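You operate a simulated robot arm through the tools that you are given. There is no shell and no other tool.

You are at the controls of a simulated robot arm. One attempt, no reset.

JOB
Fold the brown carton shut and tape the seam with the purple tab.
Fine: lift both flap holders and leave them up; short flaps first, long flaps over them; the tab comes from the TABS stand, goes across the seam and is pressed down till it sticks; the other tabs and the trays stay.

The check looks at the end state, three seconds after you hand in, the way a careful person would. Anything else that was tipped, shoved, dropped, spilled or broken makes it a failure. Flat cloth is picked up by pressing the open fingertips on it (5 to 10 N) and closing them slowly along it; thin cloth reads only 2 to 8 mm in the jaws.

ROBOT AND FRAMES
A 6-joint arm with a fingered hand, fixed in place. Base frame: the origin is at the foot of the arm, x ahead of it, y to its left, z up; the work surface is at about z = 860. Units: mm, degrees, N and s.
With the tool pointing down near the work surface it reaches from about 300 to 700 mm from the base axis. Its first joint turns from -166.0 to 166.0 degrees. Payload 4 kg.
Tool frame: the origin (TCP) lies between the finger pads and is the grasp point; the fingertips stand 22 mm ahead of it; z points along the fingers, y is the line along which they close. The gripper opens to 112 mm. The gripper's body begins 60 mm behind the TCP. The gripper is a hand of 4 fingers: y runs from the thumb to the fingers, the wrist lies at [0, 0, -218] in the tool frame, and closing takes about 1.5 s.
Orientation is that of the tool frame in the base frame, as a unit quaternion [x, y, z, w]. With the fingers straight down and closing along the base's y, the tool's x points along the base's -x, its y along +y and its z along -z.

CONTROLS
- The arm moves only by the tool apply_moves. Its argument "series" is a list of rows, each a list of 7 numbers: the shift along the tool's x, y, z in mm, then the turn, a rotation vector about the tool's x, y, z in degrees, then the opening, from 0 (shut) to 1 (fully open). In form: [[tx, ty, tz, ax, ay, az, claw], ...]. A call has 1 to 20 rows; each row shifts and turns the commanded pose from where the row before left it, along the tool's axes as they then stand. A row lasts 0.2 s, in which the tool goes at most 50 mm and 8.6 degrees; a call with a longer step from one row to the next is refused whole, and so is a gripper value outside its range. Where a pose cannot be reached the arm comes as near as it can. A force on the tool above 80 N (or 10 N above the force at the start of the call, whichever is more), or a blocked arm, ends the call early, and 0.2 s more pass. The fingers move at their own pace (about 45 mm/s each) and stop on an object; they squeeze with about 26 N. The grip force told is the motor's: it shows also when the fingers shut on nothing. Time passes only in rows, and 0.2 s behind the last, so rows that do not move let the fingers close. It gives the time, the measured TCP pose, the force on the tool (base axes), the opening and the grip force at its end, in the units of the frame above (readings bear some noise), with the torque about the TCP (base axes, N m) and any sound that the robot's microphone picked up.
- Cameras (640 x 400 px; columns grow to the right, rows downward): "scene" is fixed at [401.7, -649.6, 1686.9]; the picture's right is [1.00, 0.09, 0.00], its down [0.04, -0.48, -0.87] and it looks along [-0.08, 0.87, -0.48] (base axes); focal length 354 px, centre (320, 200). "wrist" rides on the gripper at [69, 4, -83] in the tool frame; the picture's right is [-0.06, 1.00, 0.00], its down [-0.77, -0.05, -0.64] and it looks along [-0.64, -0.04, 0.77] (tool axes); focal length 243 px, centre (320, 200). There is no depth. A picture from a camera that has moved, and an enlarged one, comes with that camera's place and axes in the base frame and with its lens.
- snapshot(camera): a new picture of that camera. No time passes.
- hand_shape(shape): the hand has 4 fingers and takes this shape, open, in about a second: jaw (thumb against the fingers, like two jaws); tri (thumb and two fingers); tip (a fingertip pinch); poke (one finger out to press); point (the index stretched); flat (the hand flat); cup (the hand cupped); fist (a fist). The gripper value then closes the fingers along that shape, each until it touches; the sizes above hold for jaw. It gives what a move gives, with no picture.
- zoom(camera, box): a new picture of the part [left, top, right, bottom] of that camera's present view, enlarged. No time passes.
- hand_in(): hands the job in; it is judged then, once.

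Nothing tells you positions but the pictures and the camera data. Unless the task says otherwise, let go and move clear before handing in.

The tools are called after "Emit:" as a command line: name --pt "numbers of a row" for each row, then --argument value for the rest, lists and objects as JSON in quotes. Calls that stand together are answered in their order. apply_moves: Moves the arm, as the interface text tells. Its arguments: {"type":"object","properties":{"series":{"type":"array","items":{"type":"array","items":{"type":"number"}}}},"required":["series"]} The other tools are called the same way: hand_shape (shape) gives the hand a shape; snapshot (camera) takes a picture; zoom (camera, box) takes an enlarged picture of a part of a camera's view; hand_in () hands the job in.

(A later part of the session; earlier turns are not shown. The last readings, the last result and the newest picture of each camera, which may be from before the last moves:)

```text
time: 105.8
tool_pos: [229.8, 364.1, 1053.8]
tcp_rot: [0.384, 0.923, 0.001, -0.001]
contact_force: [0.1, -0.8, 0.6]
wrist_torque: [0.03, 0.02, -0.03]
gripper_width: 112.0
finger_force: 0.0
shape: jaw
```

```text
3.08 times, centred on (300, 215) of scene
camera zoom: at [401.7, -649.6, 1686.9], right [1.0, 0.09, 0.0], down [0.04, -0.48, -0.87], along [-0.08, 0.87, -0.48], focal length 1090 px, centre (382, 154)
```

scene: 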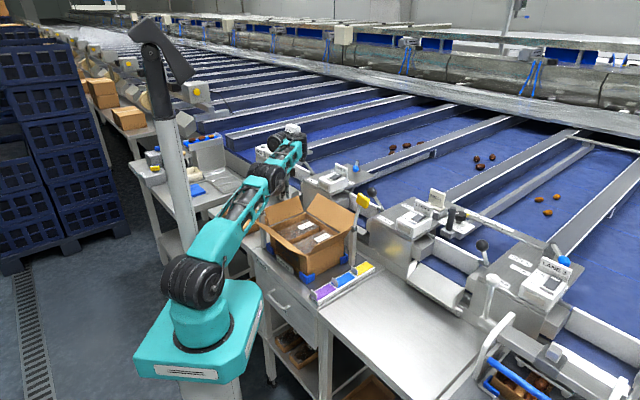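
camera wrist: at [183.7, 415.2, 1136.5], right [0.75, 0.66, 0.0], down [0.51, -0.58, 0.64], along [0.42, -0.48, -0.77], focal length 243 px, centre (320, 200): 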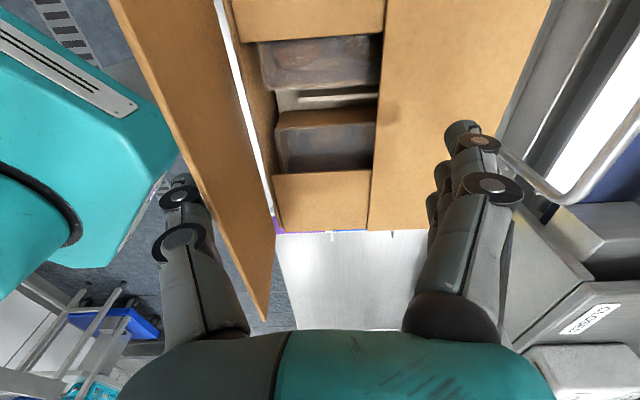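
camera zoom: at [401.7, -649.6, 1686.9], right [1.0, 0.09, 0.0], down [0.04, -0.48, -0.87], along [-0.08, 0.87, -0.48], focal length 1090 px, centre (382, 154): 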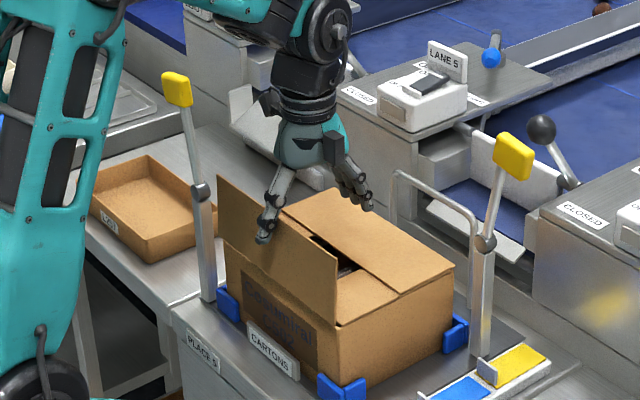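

Emit:
apply_moves --pt "0 8 0 0 0 0 1.0" --pt "0 8 0 0 0 0 1.0" --pt "0 8 0 0 0 0 1.0" --pt "0 8 0 0 0 0 1.0" --pt "0 8 0 0 0 0 1.0" --pt "0 8 0 0 0 0 1.0" --pt "0 8 0 0 0 0 1.0"

Emit:
snapshot --camera "wrist"

Emit:
zoom --camera "scene" --box '[220, 150, 380, 280]'

```text
time: 107.4
tool_pos: [267.9, 403.2, 1052.2]
tcp_rot: [0.384, 0.924, 0.001, -0.001]
contact_force: [0.2, -0.4, -0.2]
wrist_torque: [-0.04, -0.01, 0.0]
gripper_width: 112.0
finger_force: 0.0
shape: jaw
```

```text
taken
camera wrist: at [222.7, 455.2, 1136.1], right [0.75, 0.66, 0.0], down [0.51, -0.58, 0.64], along [0.42, -0.48, -0.77], focal length 243 px, centre (320, 200)
```

wrist: 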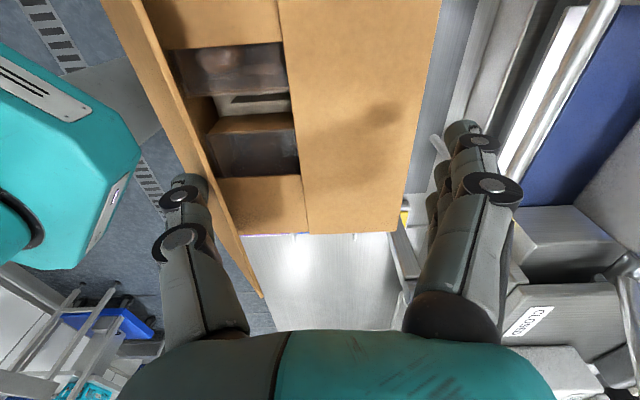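

```text
3.08 times, centred on (300, 215) of scene
camera zoom: at [401.7, -649.6, 1686.9], right [1.0, 0.09, 0.0], down [0.04, -0.48, -0.87], along [-0.08, 0.87, -0.48], focal length 1090 px, centre (382, 154)
```

zoom: 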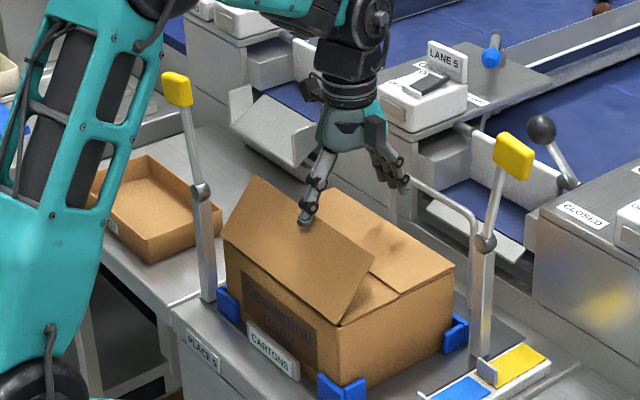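

Emit:
apply_moves --pt "0 0 -25 0 0 0 1.0" --pt "0 0 -25 0 0 0 1.0" --pt "2 -10 0 0 0 0 0.0" --pt "2 -10 0 0 0 0 0.0" --pt "2 -10 0 0 0 0 0.0" --pt "1 -10 0 0 0 0 0.0" --pt "0 -5 0 0 0 0 0.0" --pt "0 0 0 0 0 0 0.0" --pt "0 0 0 0 0 0 0.0" --pt "0 0 15 0 0 0 0.0" --pt "0 0 15 0 0 0 0.0" --pt "0 0 15 0 0 0 0.0" --pt "0 0 15 0 0 0 0.0"

Emit:
snapshot --camera "wrist"

Emit:
zoom --camera "scene" --box '[220, 150, 380, 280]'

```text
time: 110.2
tool_pos: [232.3, 377.9, 1043.3]
tcp_rot: [0.384, 0.923, 0.002, -0.001]
contact_force: [4.6, 3.8, 5.3]
wrist_torque: [0.02, -0.03, -0.02]
gripper_width: 0.0
finger_force: 25.8
shape: jaw
```

```text
taken
camera wrist: at [186.4, 428.7, 1126.3], right [0.75, 0.66, 0.0], down [0.51, -0.58, 0.64], along [0.42, -0.48, -0.77], focal length 243 px, centre (320, 200)
```

wrist: 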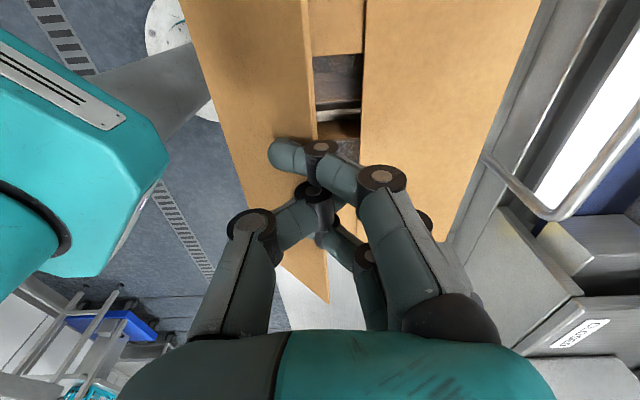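

```text
3.08 times, centred on (300, 215) of scene
camera zoom: at [401.7, -649.6, 1686.9], right [1.0, 0.09, 0.0], down [0.04, -0.48, -0.87], along [-0.08, 0.87, -0.48], focal length 1090 px, centre (382, 154)
```

zoom: 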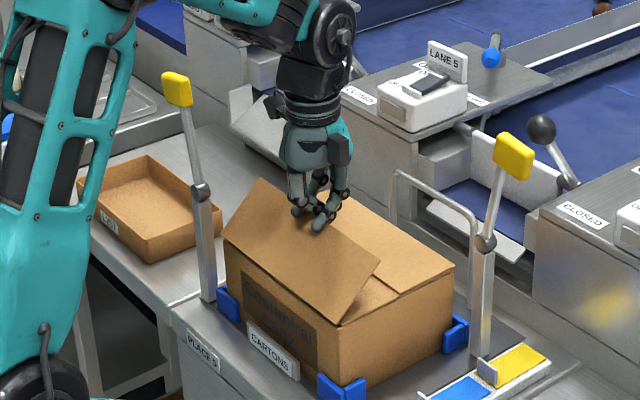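

Emit:
apply_moves --pt "0 4 6 0 0 0 0.0" --pt "0 4 6 0 0 0 0.0" --pt "0 2 7 0 0 0 0.0"

Emit:
zoom --camera "scene" --box '[220, 150, 380, 280]'

```text
time: 111.0
tool_pos: [239.1, 383.3, 1022.0]
tcp_rot: [0.383, 0.924, 0.0, 0.0]
contact_force: [5.7, 10.3, 6.2]
wrist_torque: [0.06, -0.06, 0.0]
gripper_width: 0.0
finger_force: 25.8
shape: jaw
```

```text
3.08 times, centred on (300, 215) of scene
camera zoom: at [401.7, -649.6, 1686.9], right [1.0, 0.09, 0.0], down [0.04, -0.48, -0.87], along [-0.08, 0.87, -0.48], focal length 1090 px, centre (382, 154)
```

zoom: 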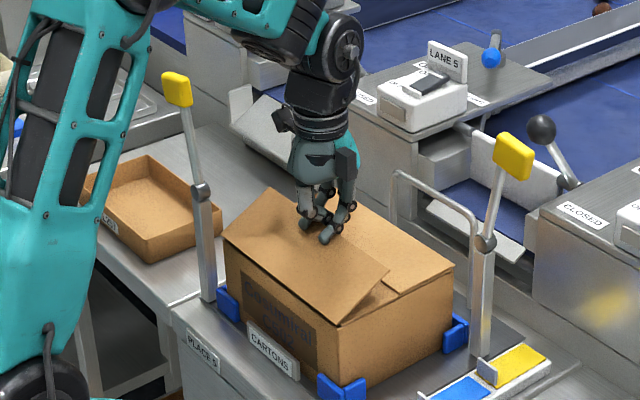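

Emit:
apply_moves --pt "0 0 6 0 0 0 0.0" --pt "0 0 6 0 0 0 0.0" --pt "0 0 4 0 0 0 0.0"

Emit:
zoom --camera "scene" --box '[220, 150, 380, 280]'

Emit:
snapshot --camera "wrist"

```text
time: 111.8
tool_pos: [240.2, 383.8, 1005.1]
tcp_rot: [0.384, 0.923, 0.0, -0.001]
contact_force: [5.4, 2.2, 0.3]
wrist_torque: [0.07, -0.1, -0.04]
gripper_width: 0.0
finger_force: 26.1
shape: jaw
```

```text
3.08 times, centred on (300, 215) of scene
camera zoom: at [401.7, -649.6, 1686.9], right [1.0, 0.09, 0.0], down [0.04, -0.48, -0.87], along [-0.08, 0.87, -0.48], focal length 1090 px, centre (382, 154)
```

zoom: 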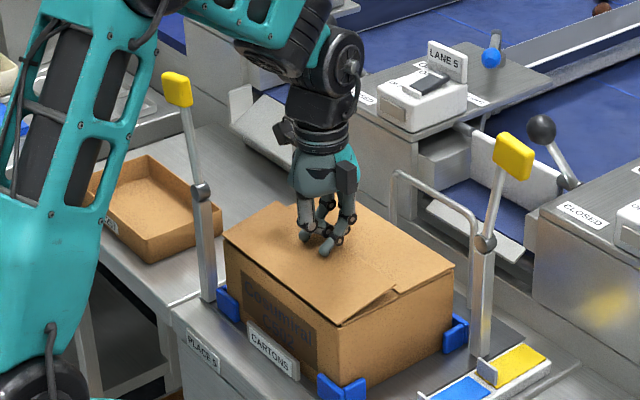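

```text
taken
camera wrist: at [193.5, 435.6, 1089.6], right [0.75, 0.66, 0.0], down [0.51, -0.58, 0.64], along [0.42, -0.48, -0.77], focal length 243 px, centre (320, 200)
```

wrist: 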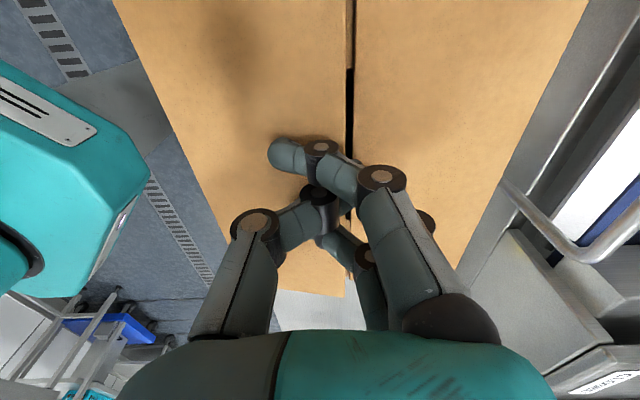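

Emit:
apply_moves --pt "0 0 3 0 0 0 0.0" --pt "0 0 2 0 0 0 0.0"

```text
time: 112.4
tool_pos: [239.6, 384.4, 1003.2]
tcp_rot: [0.383, 0.924, 0.004, 0.0]
contact_force: [3.6, 0.1, 25.2]
wrist_torque: [0.29, -0.4, -0.01]
gripper_width: 0.0
finger_force: 25.5
shape: jaw
```

Flap 1 is down on the short flaps and the seam is nearly closed. I'll rise and inspect.

Emit:
apply_moves --pt "0 0 -5 0 0 0 0.0" --pt "0 0 -20 0 0 0 0.0" --pt "0 0 -40 0 0 0 0.0" --pt "20 0 -40 0 0 0 0.0" --pt "30 0 0 0 0 0 0.0"

Emit:
zoom --camera "scene" --box '[240, 170, 390, 300]'

Emit:
snapshot --camera "wrist"

```text
time: 113.6
tool_pos: [204.5, 419.3, 1107.3]
tcp_rot: [0.384, 0.923, 0.0, -0.001]
contact_force: [0.0, 0.6, 0.0]
wrist_torque: [0.03, -0.02, 0.02]
gripper_width: 0.2
finger_force: 25.7
shape: jaw
```

```text
3.08 times, centred on (315, 235) of scene
camera zoom: at [401.7, -649.6, 1686.9], right [1.0, 0.09, 0.0], down [0.04, -0.48, -0.87], along [-0.08, 0.87, -0.48], focal length 1090 px, centre (335, 92)
```

zoom: 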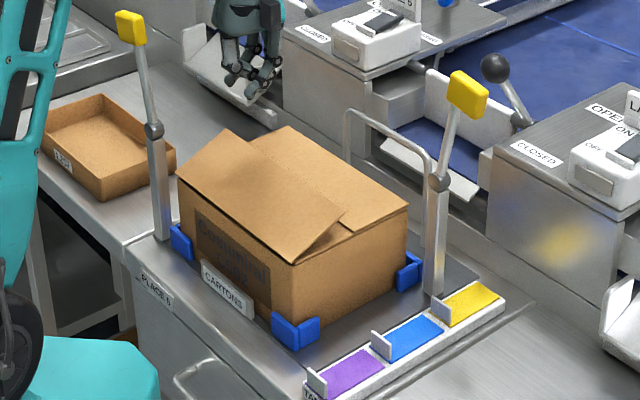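

```text
taken
camera wrist: at [159.0, 471.0, 1191.5], right [0.75, 0.66, 0.0], down [0.51, -0.58, 0.64], along [0.42, -0.48, -0.77], focal length 243 px, centre (320, 200)
```

wrist: 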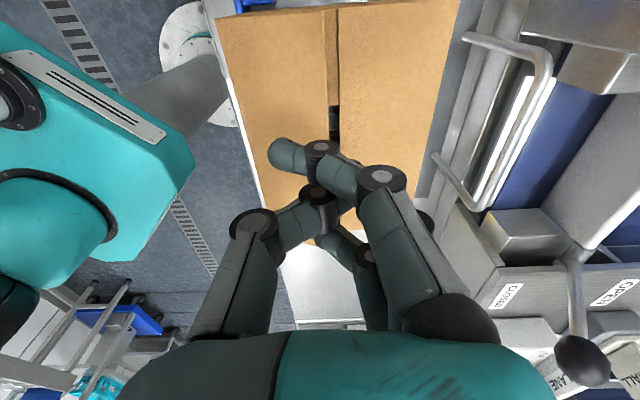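

Flap 1 sprung back up a little. I'll press it again near its edge and hold for a second to see if it settles.

Emit:
apply_moves --pt "-25 5 20 0 0 0 0" --pt "-24 5 30 0 0 0 0" --pt "0 0 25 0 0 0 0" --pt "0 0 15 0 0 0 0" --pt "0 0 8 0 0 0 0"

Emit:
apply_moves --pt "0 0 4 0 0 0 0" --pt "0 0 3 0 0 0 0"

```text
time: 114.8
tool_pos: [244.9, 392.1, 1008.9]
tcp_rot: [0.383, 0.924, 0.001, -0.001]
contact_force: [0.2, -0.1, 0.0]
wrist_torque: [0.03, 0.0, 0.03]
gripper_width: 0.0
finger_force: 25.3
shape: jaw
```

```text
time: 115.4
tool_pos: [244.8, 392.6, 1003.5]
tcp_rot: [0.384, 0.924, 0.002, -0.001]
contact_force: [0.9, 0.1, 17.8]
wrist_torque: [0.2, -0.23, 0.0]
gripper_width: 0.1
finger_force: 25.7
shape: jaw
```

Emit:
apply_moves --pt "0 0 2 0 0 0 0" --pt "0 0 0 0 0 0 0" --pt "0 0 0 0 0 0 0" --pt "0 0 0 0 0 0 0" --pt "0 0 0 0 0 0 0"

Emit:
zoom --camera "scene" --box '[240, 170, 390, 300]'

Emit:
snapshot --camera "wrist"

```text
time: 116.6
tool_pos: [245.3, 392.5, 1001.6]
tcp_rot: [0.383, 0.924, 0.003, -0.001]
contact_force: [2.8, 3.4, 46.5]
wrist_torque: [0.54, -0.59, 0.0]
gripper_width: 0.0
finger_force: 25.5
shape: jaw
```

```text
3.08 times, centred on (315, 235) of scene
camera zoom: at [401.7, -649.6, 1686.9], right [1.0, 0.09, 0.0], down [0.04, -0.48, -0.87], along [-0.08, 0.87, -0.48], focal length 1090 px, centre (335, 92)
```

zoom: 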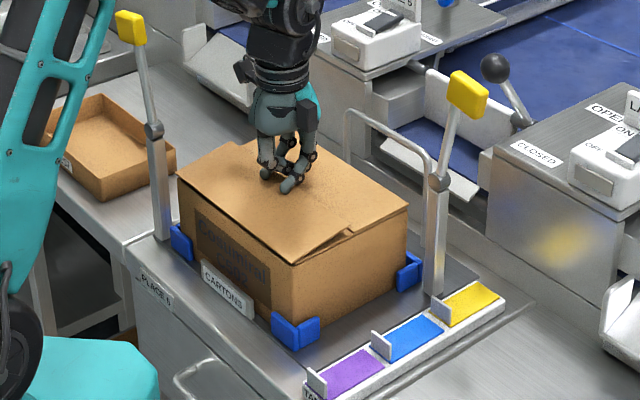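

```text
taken
camera wrist: at [199.9, 444.0, 1085.5], right [0.75, 0.66, 0.01], down [0.5, -0.58, 0.64], along [0.42, -0.48, -0.77], focal length 243 px, centre (320, 200)
```

wrist: 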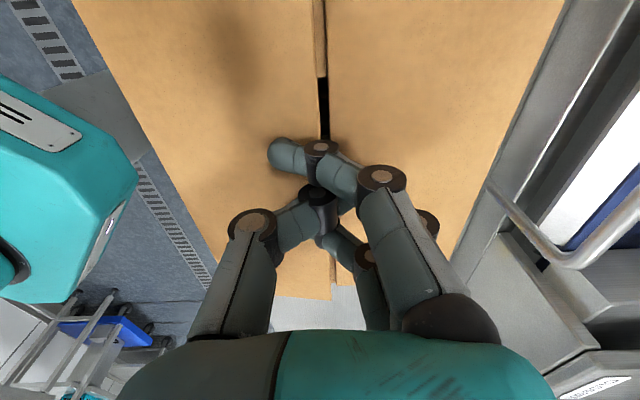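

Emit:
apply_moves --pt "0 0 -5 0 0 0 0" --pt "0 0 -20 0 0 0 0" --pt "0 0 -40 0 0 0 0" --pt "0 0 -35 0 0 0 0"

Emit:
zoom --camera "scene" --box '[250, 190, 380, 300]'

```text
time: 117.6
tool_pos: [246.0, 391.7, 1098.8]
tcp_rot: [0.384, 0.923, -0.001, -0.001]
contact_force: [-1.0, 0.8, 0.0]
wrist_torque: [-0.01, 0.04, -0.02]
gripper_width: 0.0
finger_force: 26.0
shape: jaw
```

```text
3.64 times, centred on (315, 245) of scene
camera zoom: at [401.7, -649.6, 1686.9], right [1.0, 0.09, 0.0], down [0.04, -0.48, -0.87], along [-0.08, 0.87, -0.48], focal length 1288 px, centre (338, 36)
```

zoom: 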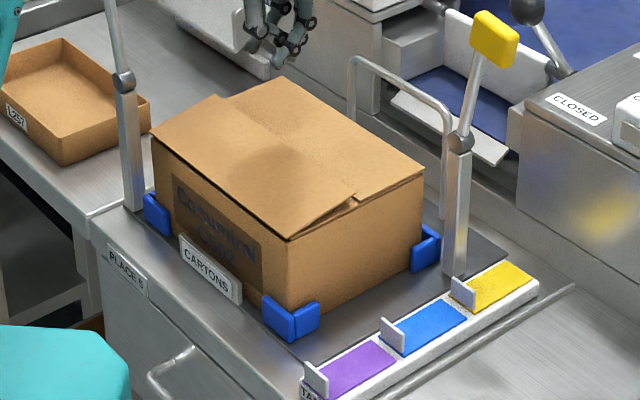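

Flap 1 now stays within a few degrees of flat. Next I'll go to the purple tab's lip with the fingers part-open and check alignment from above.

Emit:
apply_moves --pt "-39.6 -23.2 0 0 0 0 0.4" --pt "-39.6 -23.2 0 0 0 0 0.4" --pt "-39.6 -23.2 0 0 0 0 0.4" --pt "-39.6 -23.2 0 0 0 0 0.4" --pt "-39.6 -23.2 0 0 0 0 0.4" --pt "0 0 40 0 0 0 0.4" --pt "0 0 40 0 0 0 0.4" --pt "0 0 20 0 0 0 0.4" --pt "0 0 0 0 0 0 0.4"

Emit:
snapshot --camera "wrist"

Emit:
zoom --camera "scene" --box '[280, 210, 390, 310]'

```text
time: 119.6
tool_pos: [304.5, 167.1, 999.8]
tcp_rot: [0.383, 0.924, 0.001, -0.001]
contact_force: [-0.1, 0.3, -0.3]
wrist_torque: [-0.01, 0.0, 0.01]
gripper_width: 44.4
finger_force: 0.1
shape: jaw
```

```text
taken
camera wrist: at [258.4, 219.6, 1083.7], right [0.75, 0.66, 0.0], down [0.51, -0.58, 0.64], along [0.42, -0.48, -0.77], focal length 243 px, centre (320, 200)
```

wrist: 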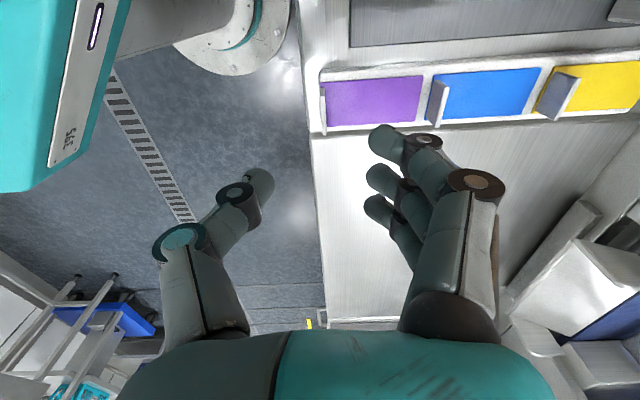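

```text
4.00 times, centred on (335, 260) of scene
camera zoom: at [401.7, -649.6, 1686.9], right [1.0, 0.09, 0.0], down [0.04, -0.48, -0.87], along [-0.08, 0.87, -0.48], focal length 1417 px, centre (260, -40)
```

zoom: 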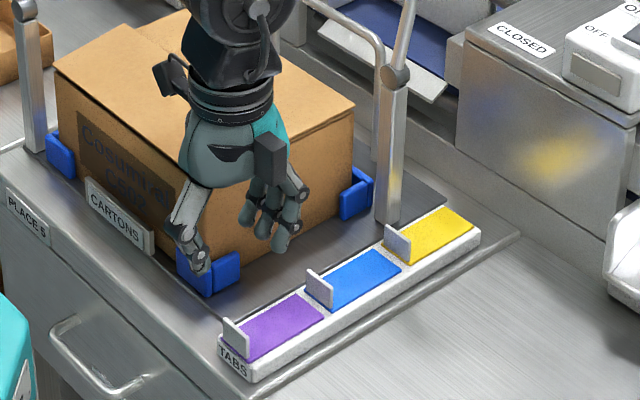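

Emit:
zoom --camera "wrist" --box '[290, 40, 480, 160]'

Emit:
zoom --camera "scene" --box '[325, 275, 385, 315]'

```text
3.33 times, centred on (385, 100) of wrist
camera zoom: at [258.4, 219.6, 1083.7], right [0.75, 0.66, 0.0], down [0.51, -0.58, 0.64], along [0.42, -0.48, -0.77], focal length 809 px, centre (103, 533)
```

zoom: 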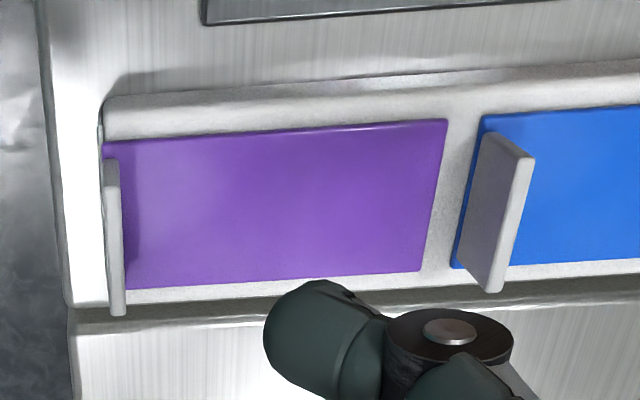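

```text
10.00 times, centred on (355, 295) of scene
camera zoom: at [401.7, -649.6, 1686.9], right [1.0, 0.09, 0.0], down [0.04, -0.48, -0.87], along [-0.08, 0.87, -0.48], focal length 3542 px, centre (-30, -750)
```

zoom: 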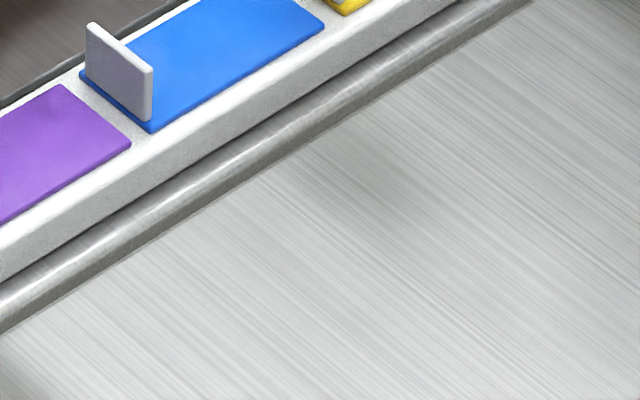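

The purple tab measures u 335–415, w -114 to -78 at z≈880, with its lip at u≈337 reaching z≈899. I'll lower to just above it and check.

Emit:
apply_moves --pt "0 3.3 25 0 0 0 0.4" --pt "0 0 25 0 0 0 0.4" --pt "0 0 22 0 0 0 0.4" --pt "0 0 0 0 0 0 0.4"

Emit:
snapshot --camera "wrist"

Emit:
zoom --camera "scene" --box '[290, 230, 380, 310]'

```text
time: 120.6
tool_pos: [306.0, 171.5, 927.0]
tcp_rot: [0.384, 0.923, 0.001, -0.001]
contact_force: [-0.1, -0.3, -0.1]
wrist_torque: [-0.01, 0.01, -0.02]
gripper_width: 44.7
finger_force: 0.0
shape: jaw
```

```text
taken
camera wrist: at [259.1, 222.9, 1011.3], right [0.75, 0.66, 0.0], down [0.51, -0.58, 0.64], along [0.42, -0.48, -0.77], focal length 243 px, centre (320, 200)
```

wrist: 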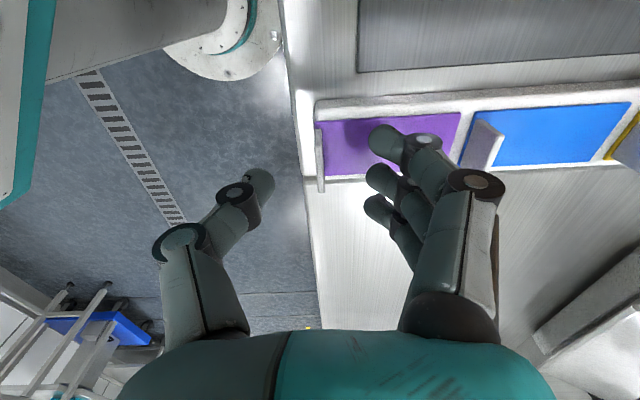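

```text
5.00 times, centred on (335, 270) of scene
camera zoom: at [401.7, -649.6, 1686.9], right [1.0, 0.09, 0.0], down [0.04, -0.48, -0.87], along [-0.08, 0.87, -0.48], focal length 1771 px, centre (245, -150)
```

zoom: 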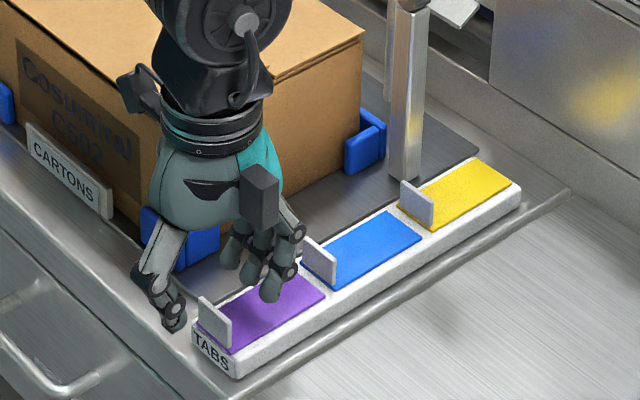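

Emit:
apply_moves --pt "0 0 8 0 0 0 0.4" --pt "0 0 7 0 0 0 0.4" --pt "0 0 4 0 0 0 0.4" --pt "0 0 0 0 0 0 0.4"

Emit:
snapshot --camera "wrist"

Emit:
zoom --camera "scene" --box '[290, 230, 380, 310]'

```text
time: 121.6
tool_pos: [305.9, 171.2, 908.5]
tcp_rot: [0.384, 0.923, 0.001, 0.0]
contact_force: [0.0, -0.5, 0.2]
wrist_torque: [0.03, 0.01, 0.04]
gripper_width: 44.7
finger_force: 0.1
shape: jaw
```

```text
taken
camera wrist: at [259.8, 223.2, 992.5], right [0.75, 0.66, 0.0], down [0.51, -0.58, 0.64], along [0.42, -0.48, -0.77], focal length 243 px, centre (320, 200)
```

wrist: 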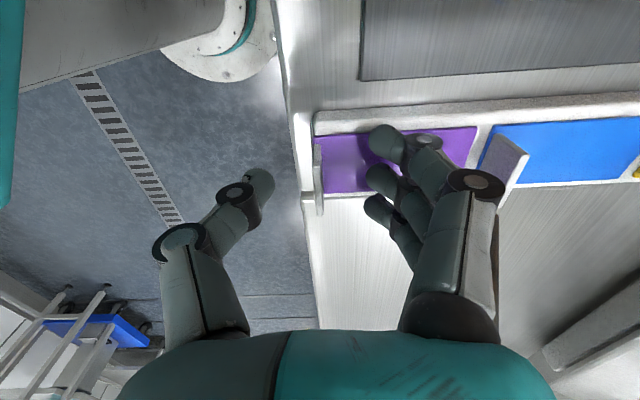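

```text
5.00 times, centred on (335, 270) of scene
camera zoom: at [401.7, -649.6, 1686.9], right [1.0, 0.09, 0.0], down [0.04, -0.48, -0.87], along [-0.08, 0.87, -0.48], focal length 1771 px, centre (245, -150)
```

zoom: 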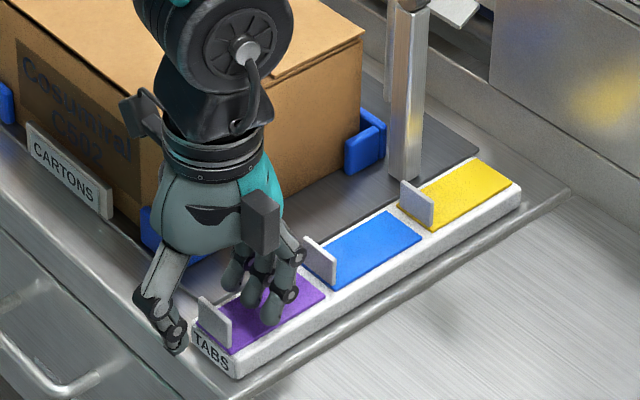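

Emit:
apply_moves --pt "0 0 2 0 0 0 0.4" --pt "0 0 0 0 0 0 0.3" --pt "0 0 0 0 0 0 0.2" --pt "0 0 0 0 0 0 0.1" --pt "0 0 0 0 0 0 0.0" --pt "0 0 0 0 0 0 0.0" --pt "0 0 0 0 0 0 0.0" --pt "0 0 0 0 0 0 0.0"

Emit:
snapshot --camera "wrist"

Emit:
zoom --camera "scene" --box '[290, 230, 380, 310]'

```text
time: 123.4
tool_pos: [306.4, 170.6, 906.5]
tcp_rot: [0.383, 0.924, 0.0, -0.001]
contact_force: [-1.1, -0.3, -0.3]
wrist_torque: [0.02, -0.03, 0.02]
gripper_width: 0.0
finger_force: 26.0
shape: jaw
```

```text
taken
camera wrist: at [260.0, 223.2, 990.7], right [0.75, 0.66, 0.0], down [0.51, -0.58, 0.64], along [0.42, -0.48, -0.77], focal length 243 px, centre (320, 200)
```

wrist: 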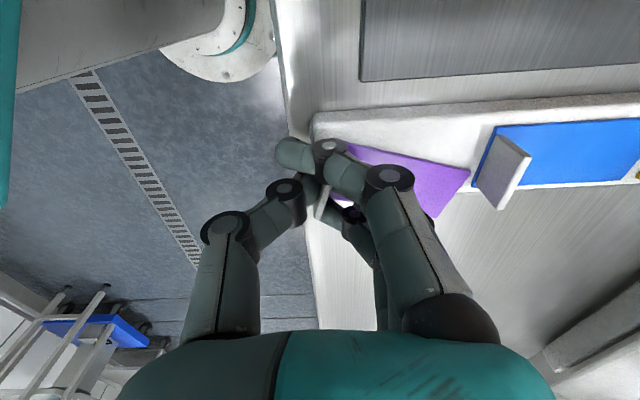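

```text
5.00 times, centred on (335, 270) of scene
camera zoom: at [401.7, -649.6, 1686.9], right [1.0, 0.09, 0.0], down [0.04, -0.48, -0.87], along [-0.08, 0.87, -0.48], focal length 1771 px, centre (245, -150)
```

zoom: 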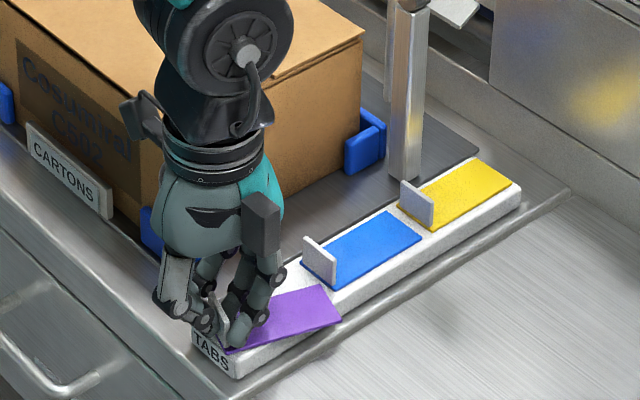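

The lip is pinched, though the tab turned some 15° as the fingers closed. I'll lift it slightly and look at how it hangs.

Emit:
apply_moves --pt "0 0 -5 0 0 0 0" --pt "0 0 -10 0 0 0 0" --pt "0 0 -15 0 0 0 0" --pt "0 0 -20 0 0 0 0"

Emit:
snapshot --camera "wrist"

Emit:
zoom --camera "scene" --box '[290, 220, 380, 300]'

```text
time: 124.4
tool_pos: [306.5, 171.0, 957.6]
tcp_rot: [0.384, 0.923, 0.001, 0.0]
contact_force: [-0.1, -0.2, -0.5]
wrist_torque: [0.0, -0.01, 0.0]
gripper_width: 0.1
finger_force: 25.9
shape: jaw
```

```text
taken
camera wrist: at [260.4, 222.7, 1041.5], right [0.75, 0.66, 0.0], down [0.51, -0.58, 0.64], along [0.42, -0.48, -0.77], focal length 243 px, centre (320, 200)
```

wrist: 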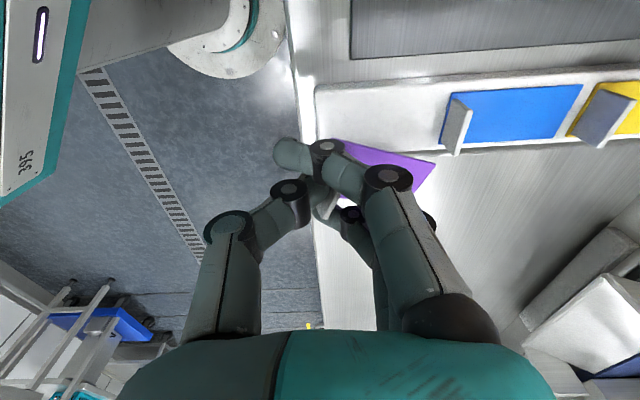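

```text
5.00 times, centred on (335, 260) of scene
camera zoom: at [401.7, -649.6, 1686.9], right [1.0, 0.09, 0.0], down [0.04, -0.48, -0.87], along [-0.08, 0.87, -0.48], focal length 1771 px, centre (245, -100)
```

zoom: 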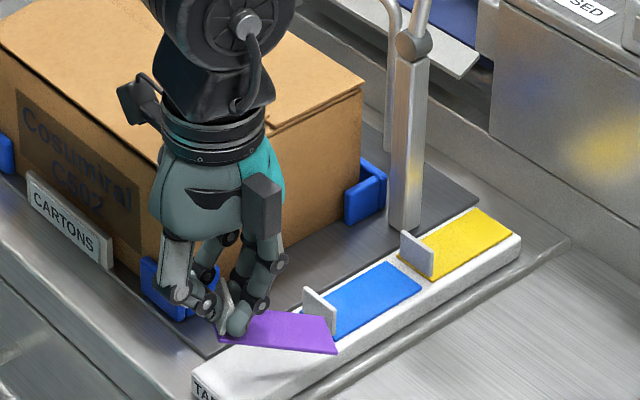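

Emit:
zoom --camera "wrist" --box '[260, 100, 460, 240]'

Emit:
zoom --camera "scene" --box '[310, 255, 370, 300]'

```text
2.86 times, centred on (360, 170) of wrist
camera zoom: at [260.4, 222.7, 1041.5], right [0.75, 0.66, 0.0], down [0.51, -0.58, 0.64], along [0.42, -0.48, -0.77], focal length 693 px, centre (206, 286)
```

zoom: 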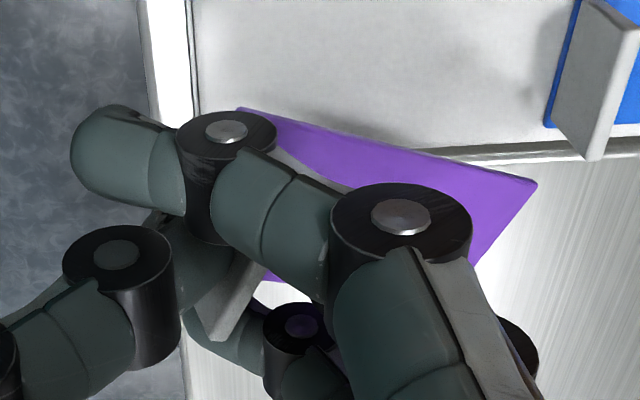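

```text
8.89 times, centred on (340, 278) of scene
camera zoom: at [401.7, -649.6, 1686.9], right [1.0, 0.09, 0.0], down [0.04, -0.48, -0.87], along [-0.08, 0.87, -0.48], focal length 3148 px, centre (142, -489)
```

zoom: 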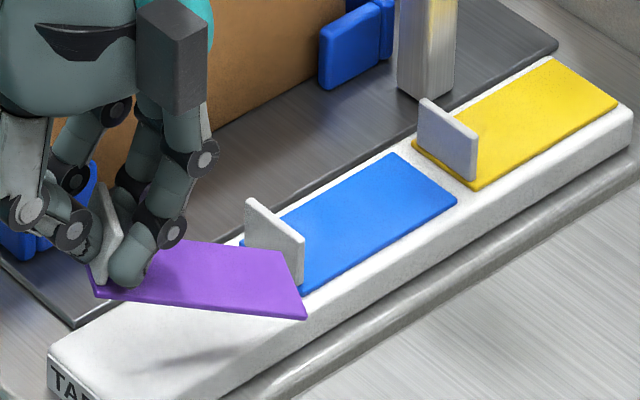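

The tab hangs in the fingers yawed about 25° and drooping a bit at the far end, but is firmly held. I'll raise it, turn the hand 25° to square it with the carton, and carry it over the seam (seam at u≈455).

Emit:
apply_moves --pt "0 0 -30 0 0 0 0" --pt "0 0 -45 0 0 0 0" --pt "0 0 -45 0 0 0 0" --pt "0 0 0 0 0 -6.4 0" --pt "0 0 0 0 0 -6.4 0" --pt "0 0 0 0 0 -6.4 0" --pt "0 0 0 0 0 -6.4 0" --pt "23.9 26.8 0 0 0 0 0" --pt "23.9 26.8 0 0 0 0 0" --pt "23.9 26.8 0 0 0 0 0" --pt "23.9 26.8 0 0 0 0 0" --pt "23.9 26.8 0 0 0 0 0" --pt "23.7 27 0 0 0 0 0" --pt "0 0 0 0 0 0 0"

Emit:
snapshot --camera "wrist"

Emit:
zoom --camera "scene" --box '[250, 160, 390, 300]'

```text
time: 127.4
tool_pos: [224.2, 370.8, 1076.2]
tcp_rot: [0.17, 0.985, -0.001, -0.001]
contact_force: [-0.5, 0.1, 0.8]
wrist_torque: [0.0, 0.0, -0.01]
gripper_width: 0.1
finger_force: 26.0
shape: jaw
```

```text
taken
camera wrist: at [160.3, 398.2, 1160.3], right [0.39, 0.92, 0.0], down [0.71, -0.3, 0.64], along [0.59, -0.25, -0.77], focal length 243 px, centre (320, 200)
```

wrist: 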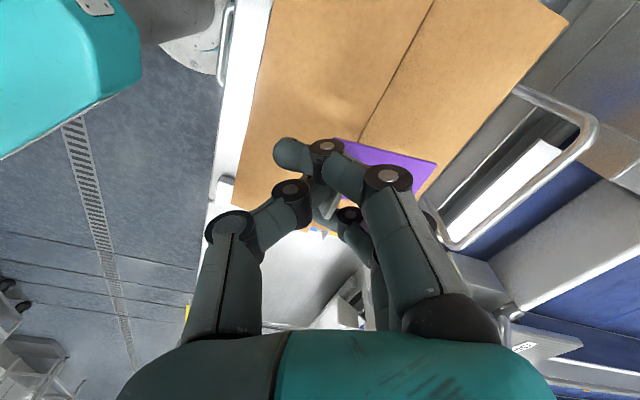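

```text
2.86 times, centred on (320, 230) of scene
camera zoom: at [401.7, -649.6, 1686.9], right [1.0, 0.09, 0.0], down [0.04, -0.48, -0.87], along [-0.08, 0.87, -0.48], focal length 1012 px, centre (320, 114)
```

zoom: 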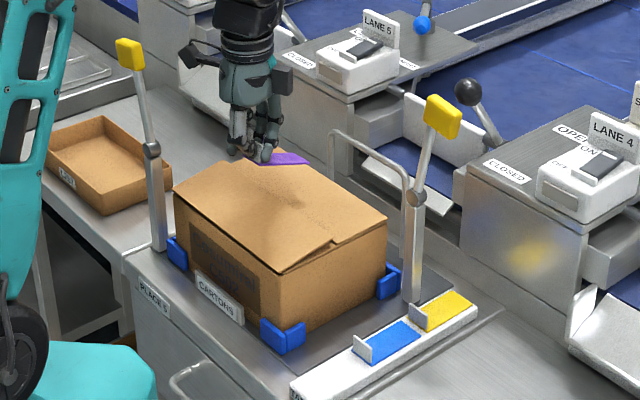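

Emit:
zoom --camera "wrist" --box '[260, 90, 460, 230]'

Emit:
zoom --camera "scene" --box '[285, 195, 345, 235]'

```text
2.86 times, centred on (360, 160) of wrist
camera zoom: at [160.3, 398.2, 1160.3], right [0.39, 0.92, 0.0], down [0.71, -0.3, 0.64], along [0.59, -0.25, -0.77], focal length 693 px, centre (206, 314)
```

zoom: 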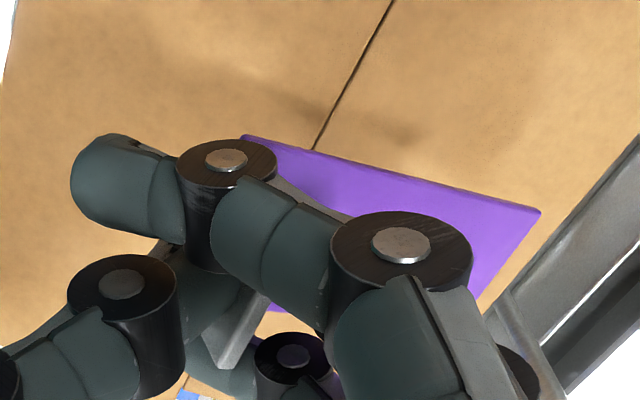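

```text
10.00 times, centred on (315, 215) of scene
camera zoom: at [401.7, -649.6, 1686.9], right [1.0, 0.09, 0.0], down [0.04, -0.48, -0.87], along [-0.08, 0.87, -0.48], focal length 3542 px, centre (370, 50)
```

zoom: 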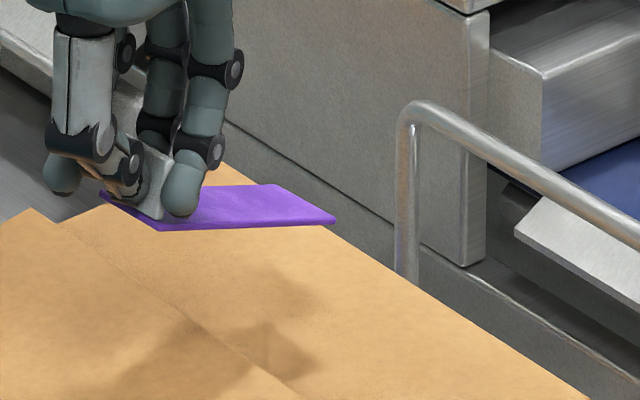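

The tab is square to the carton now, its far end drooping 16°, spanning u≈417–493 over the seam at u≈455. I'll lower it gently onto the flaps.

Emit:
apply_moves --pt "0 0 15 0 0 0 0" --pt "0 0 15 0 0 0 0" --pt "0 0 10 0 0 0 0" --pt "0 0 6 0 0 0 0" --pt "0 0 5 0 0 0 0"

Emit:
zoom --camera "scene" --box '[280, 190, 360, 250]'

```text
time: 128.6
tool_pos: [223.5, 371.0, 1025.1]
tcp_rot: [0.169, 0.986, 0.001, -0.001]
contact_force: [-0.3, -0.8, 0.4]
wrist_torque: [0.06, -0.01, 0.0]
gripper_width: 0.1
finger_force: 25.7
shape: jaw
```

```text
6.67 times, centred on (320, 220) of scene
camera zoom: at [401.7, -649.6, 1686.9], right [1.0, 0.09, 0.0], down [0.04, -0.48, -0.87], along [-0.08, 0.87, -0.48], focal length 2361 px, centre (320, 67)
```

zoom: 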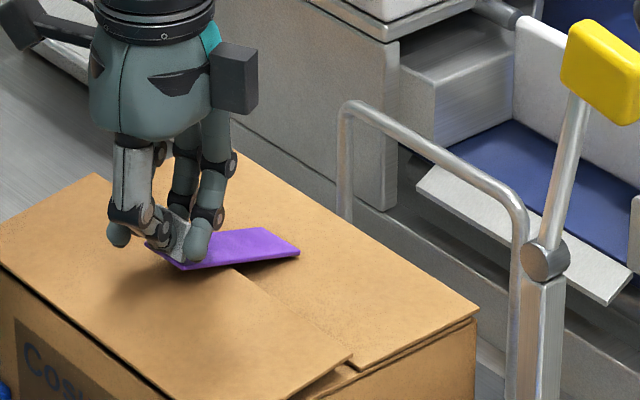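

Emit:
apply_moves --pt "0 0 4 0 0 0 0" --pt "0 0 4 0 0 0 0" --pt "0 0 4 0 0 0 0"

Emit:
zoom --camera "scene" --box '[280, 190, 360, 250]'

```text
time: 129.4
tool_pos: [223.7, 370.6, 1014.5]
tcp_rot: [0.169, 0.986, 0.001, -0.001]
contact_force: [0.2, -1.7, 1.0]
wrist_torque: [0.07, -0.06, -0.04]
gripper_width: 0.0
finger_force: 26.1
shape: jaw
```

```text
6.67 times, centred on (320, 220) of scene
camera zoom: at [401.7, -649.6, 1686.9], right [1.0, 0.09, 0.0], down [0.04, -0.48, -0.87], along [-0.08, 0.87, -0.48], focal length 2361 px, centre (320, 67)
```

zoom: 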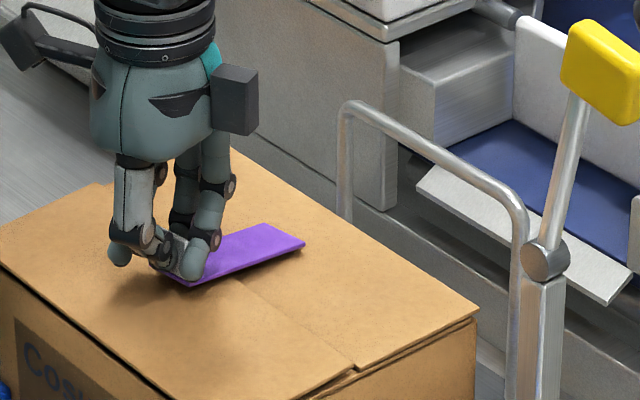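

Emit:
apply_moves --pt "0 0 3 0 0 0 0" --pt "0 0 3 0 0 0 0" --pt "0 0 2 0 0 0 0"

Emit:
zoom --camera "scene" --box '[280, 190, 360, 250]'

Emit:
zoom --camera "wrist" --box '[240, 60, 460, 240]'

```text
time: 130.2
tool_pos: [224.8, 370.1, 1006.1]
tcp_rot: [0.169, 0.986, 0.0, 0.0]
contact_force: [0.0, -2.0, 6.0]
wrist_torque: [0.15, -0.07, -0.07]
gripper_width: 0.0
finger_force: 26.3
shape: jaw
```

```text
6.67 times, centred on (320, 220) of scene
camera zoom: at [401.7, -649.6, 1686.9], right [1.0, 0.09, 0.0], down [0.04, -0.48, -0.87], along [-0.08, 0.87, -0.48], focal length 2361 px, centre (320, 67)
```

zoom: 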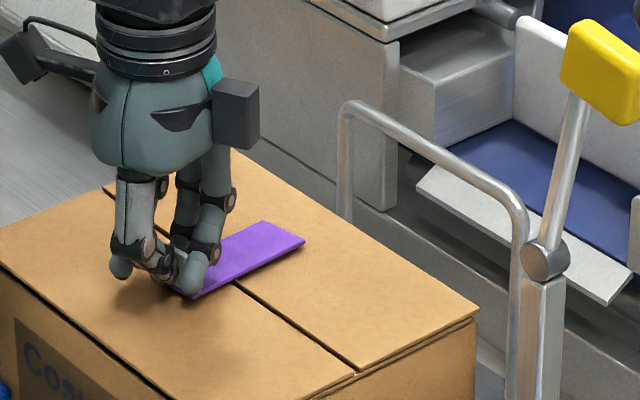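

```text
2.22 times, centred on (350, 150) of wrist
camera zoom: at [160.8, 397.3, 1090.1], right [0.39, 0.92, 0.0], down [0.71, -0.3, 0.64], along [0.59, -0.25, -0.77], focal length 539 px, centre (253, 311)
```

zoom: 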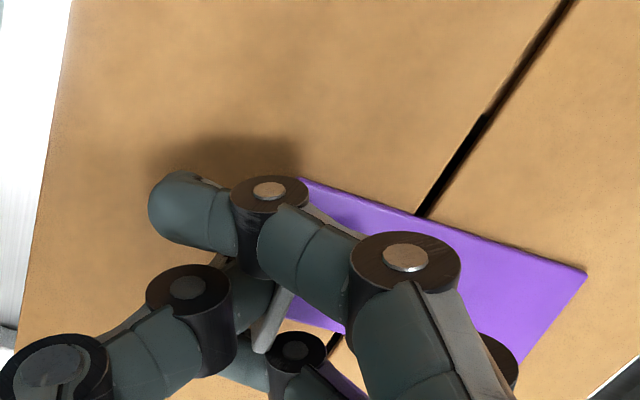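

The tab lies flat across the seam with both flaps down. I'll press a bit more while still holding the lip, then check.

Emit:
apply_moves --pt "0 0 2 0 0 0 0" --pt "0 0 1.5 0 0 0 0" --pt "0 0 0 0 0 0 0" --pt "0 0 0 0 0 0 0" --pt "0 0 0 0 0 0 0"

```text
time: 131.4
tool_pos: [225.7, 369.8, 1004.9]
tcp_rot: [0.169, 0.986, 0.001, 0.0]
contact_force: [0.2, -6.2, 30.6]
wrist_torque: [0.31, -0.16, -0.01]
gripper_width: 0.3
finger_force: 26.1
shape: jaw
```

Emit:
apply_moves --pt "0 0 -1 0 0 0 0.0" --pt "0 0 0 0 0 0 0.08" --pt "0 0 0 0 0 0 0.16" --pt "0 0 0 0 0 0 0.24" --pt "0 0 0 0 0 0 0.3" --pt "0 0 0 0 0 0 0.3"

Emit:
zoom --camera "scene" --box '[280, 190, 360, 250]'

Emit:
zoom --camera "wrist" --box '[240, 60, 460, 240]'

```text
time: 132.8
tool_pos: [225.4, 371.9, 1004.3]
tcp_rot: [0.17, 0.986, 0.001, 0.0]
contact_force: [-1.9, -0.5, 5.4]
wrist_torque: [0.06, -0.09, -0.02]
gripper_width: 32.6
finger_force: 0.1
shape: jaw
```

```text
6.67 times, centred on (320, 220) of scene
camera zoom: at [401.7, -649.6, 1686.9], right [1.0, 0.09, 0.0], down [0.04, -0.48, -0.87], along [-0.08, 0.87, -0.48], focal length 2361 px, centre (320, 67)
```

zoom: 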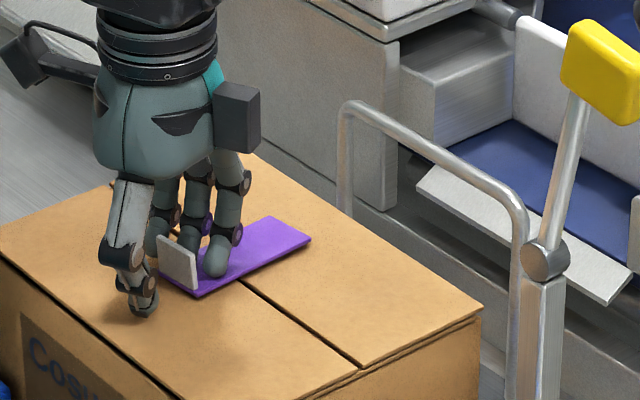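

```text
2.22 times, centred on (350, 150) of wrist
camera zoom: at [161.1, 398.3, 1087.2], right [0.39, 0.92, 0.0], down [0.71, -0.3, 0.64], along [0.59, -0.25, -0.77], focal length 539 px, centre (253, 311)
```

zoom: 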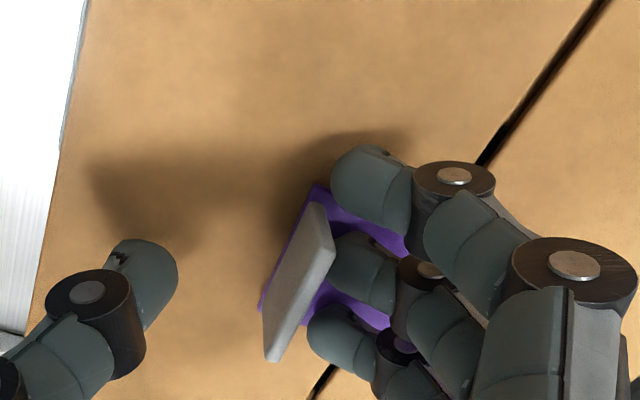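

Emit:
apply_moves --pt "0 0 -5 0 0 0 0.3" --pt "0 0 -15 0 0 0 0.3" --pt "0 0 -25 0 0 0 0.3" --pt "0 0 -10 0 0 0 0.0" --pt "0 0 0 0 0 0 0.0" --pt "0 0 0 0 0 0 0.0"

Emit:
zoom --camera "scene" --box '[270, 180, 370, 260]'

Emit:
snapshot --camera "wrist"

```text
time: 134.2
tool_pos: [225.5, 370.3, 1058.9]
tcp_rot: [0.169, 0.986, 0.001, -0.001]
contact_force: [0.5, -0.3, 0.3]
wrist_torque: [-0.01, 0.01, 0.0]
gripper_width: 0.1
finger_force: 22.7
shape: jaw
```

```text
5.00 times, centred on (320, 220) of scene
camera zoom: at [401.7, -649.6, 1686.9], right [1.0, 0.09, 0.0], down [0.04, -0.48, -0.87], along [-0.08, 0.87, -0.48], focal length 1771 px, centre (320, 100)
```

zoom: 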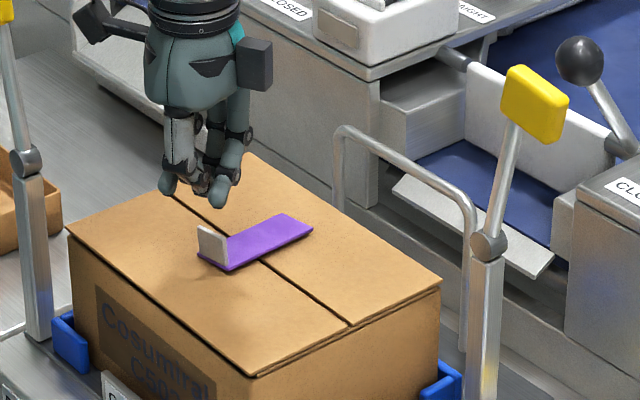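

```text
taken
camera wrist: at [160.2, 397.6, 1143.1], right [0.39, 0.92, 0.0], down [0.71, -0.3, 0.64], along [0.59, -0.25, -0.77], focal length 243 px, centre (320, 200)
```

wrist: 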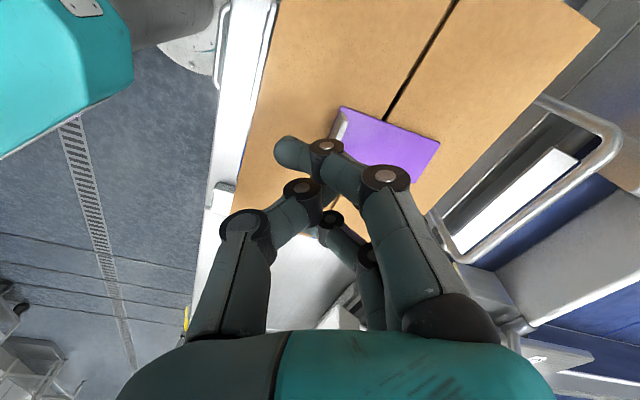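

The tab lies straight across the seam and the flaps stay flat. Now I'll press the tab down firmly around the seam with closed fingertips, keeping off the lip.

Emit:
apply_moves --pt "-9.5 19.9 0 0 0 0 0" --pt "-9.5 19.9 0 0 0 0 0" --pt "0 0 20 0 0 0 0" --pt "0 0 18 0 0 0 0" --pt "0 0 8 0 0 0 0" --pt "0 0 3 0 0 0 0"

Emit:
zoom --camera "scene" --box '[280, 190, 360, 250]'

Emit:
zoom --camera "wrist" --box '[240, 60, 460, 240]'

```text
time: 135.6
tool_pos: [255.2, 402.8, 1008.6]
tcp_rot: [0.169, 0.986, 0.0, -0.001]
contact_force: [0.3, 0.2, -0.8]
wrist_torque: [0.04, -0.03, 0.04]
gripper_width: 0.2
finger_force: 25.6
shape: jaw
```

```text
6.67 times, centred on (320, 220) of scene
camera zoom: at [401.7, -649.6, 1686.9], right [1.0, 0.09, 0.0], down [0.04, -0.48, -0.87], along [-0.08, 0.87, -0.48], focal length 2361 px, centre (320, 67)
```

zoom: 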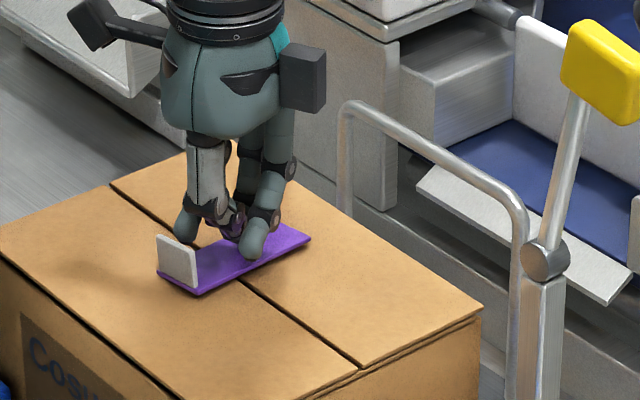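

```text
2.22 times, centred on (350, 150) of wrist
camera zoom: at [191.1, 429.8, 1093.7], right [0.39, 0.92, 0.0], down [0.71, -0.3, 0.64], along [0.59, -0.25, -0.77], focal length 539 px, centre (253, 311)
```

zoom: 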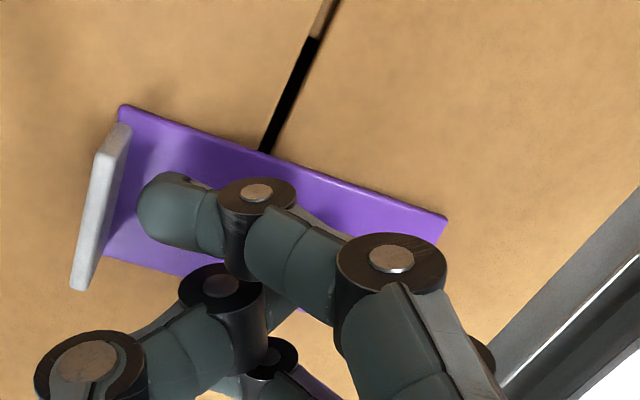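

Emit:
apply_moves --pt "0 0 3 0 0 0 0" --pt "0 0 2 0 0 0 0"

Emit:
apply_moves --pt "0 0 1.5 0 0 0 0" --pt "0 0 0 0 0 0 0" --pt "0 0 0 0 0 0 0" --pt "0 0 0 0 0 0 0"

```text
time: 136.2
tool_pos: [254.7, 403.4, 1006.7]
tcp_rot: [0.169, 0.986, 0.003, 0.001]
contact_force: [-1.4, 1.1, 28.7]
wrist_torque: [0.24, -0.16, 0.02]
gripper_width: 0.1
finger_force: 25.7
shape: jaw
```

```text
time: 137.2
tool_pos: [255.4, 401.9, 1003.2]
tcp_rot: [0.169, 0.986, 0.002, 0.002]
contact_force: [-0.8, 4.9, 45.0]
wrist_torque: [0.54, -0.31, 0.04]
gripper_width: 0.1
finger_force: 26.4
shape: jaw
```

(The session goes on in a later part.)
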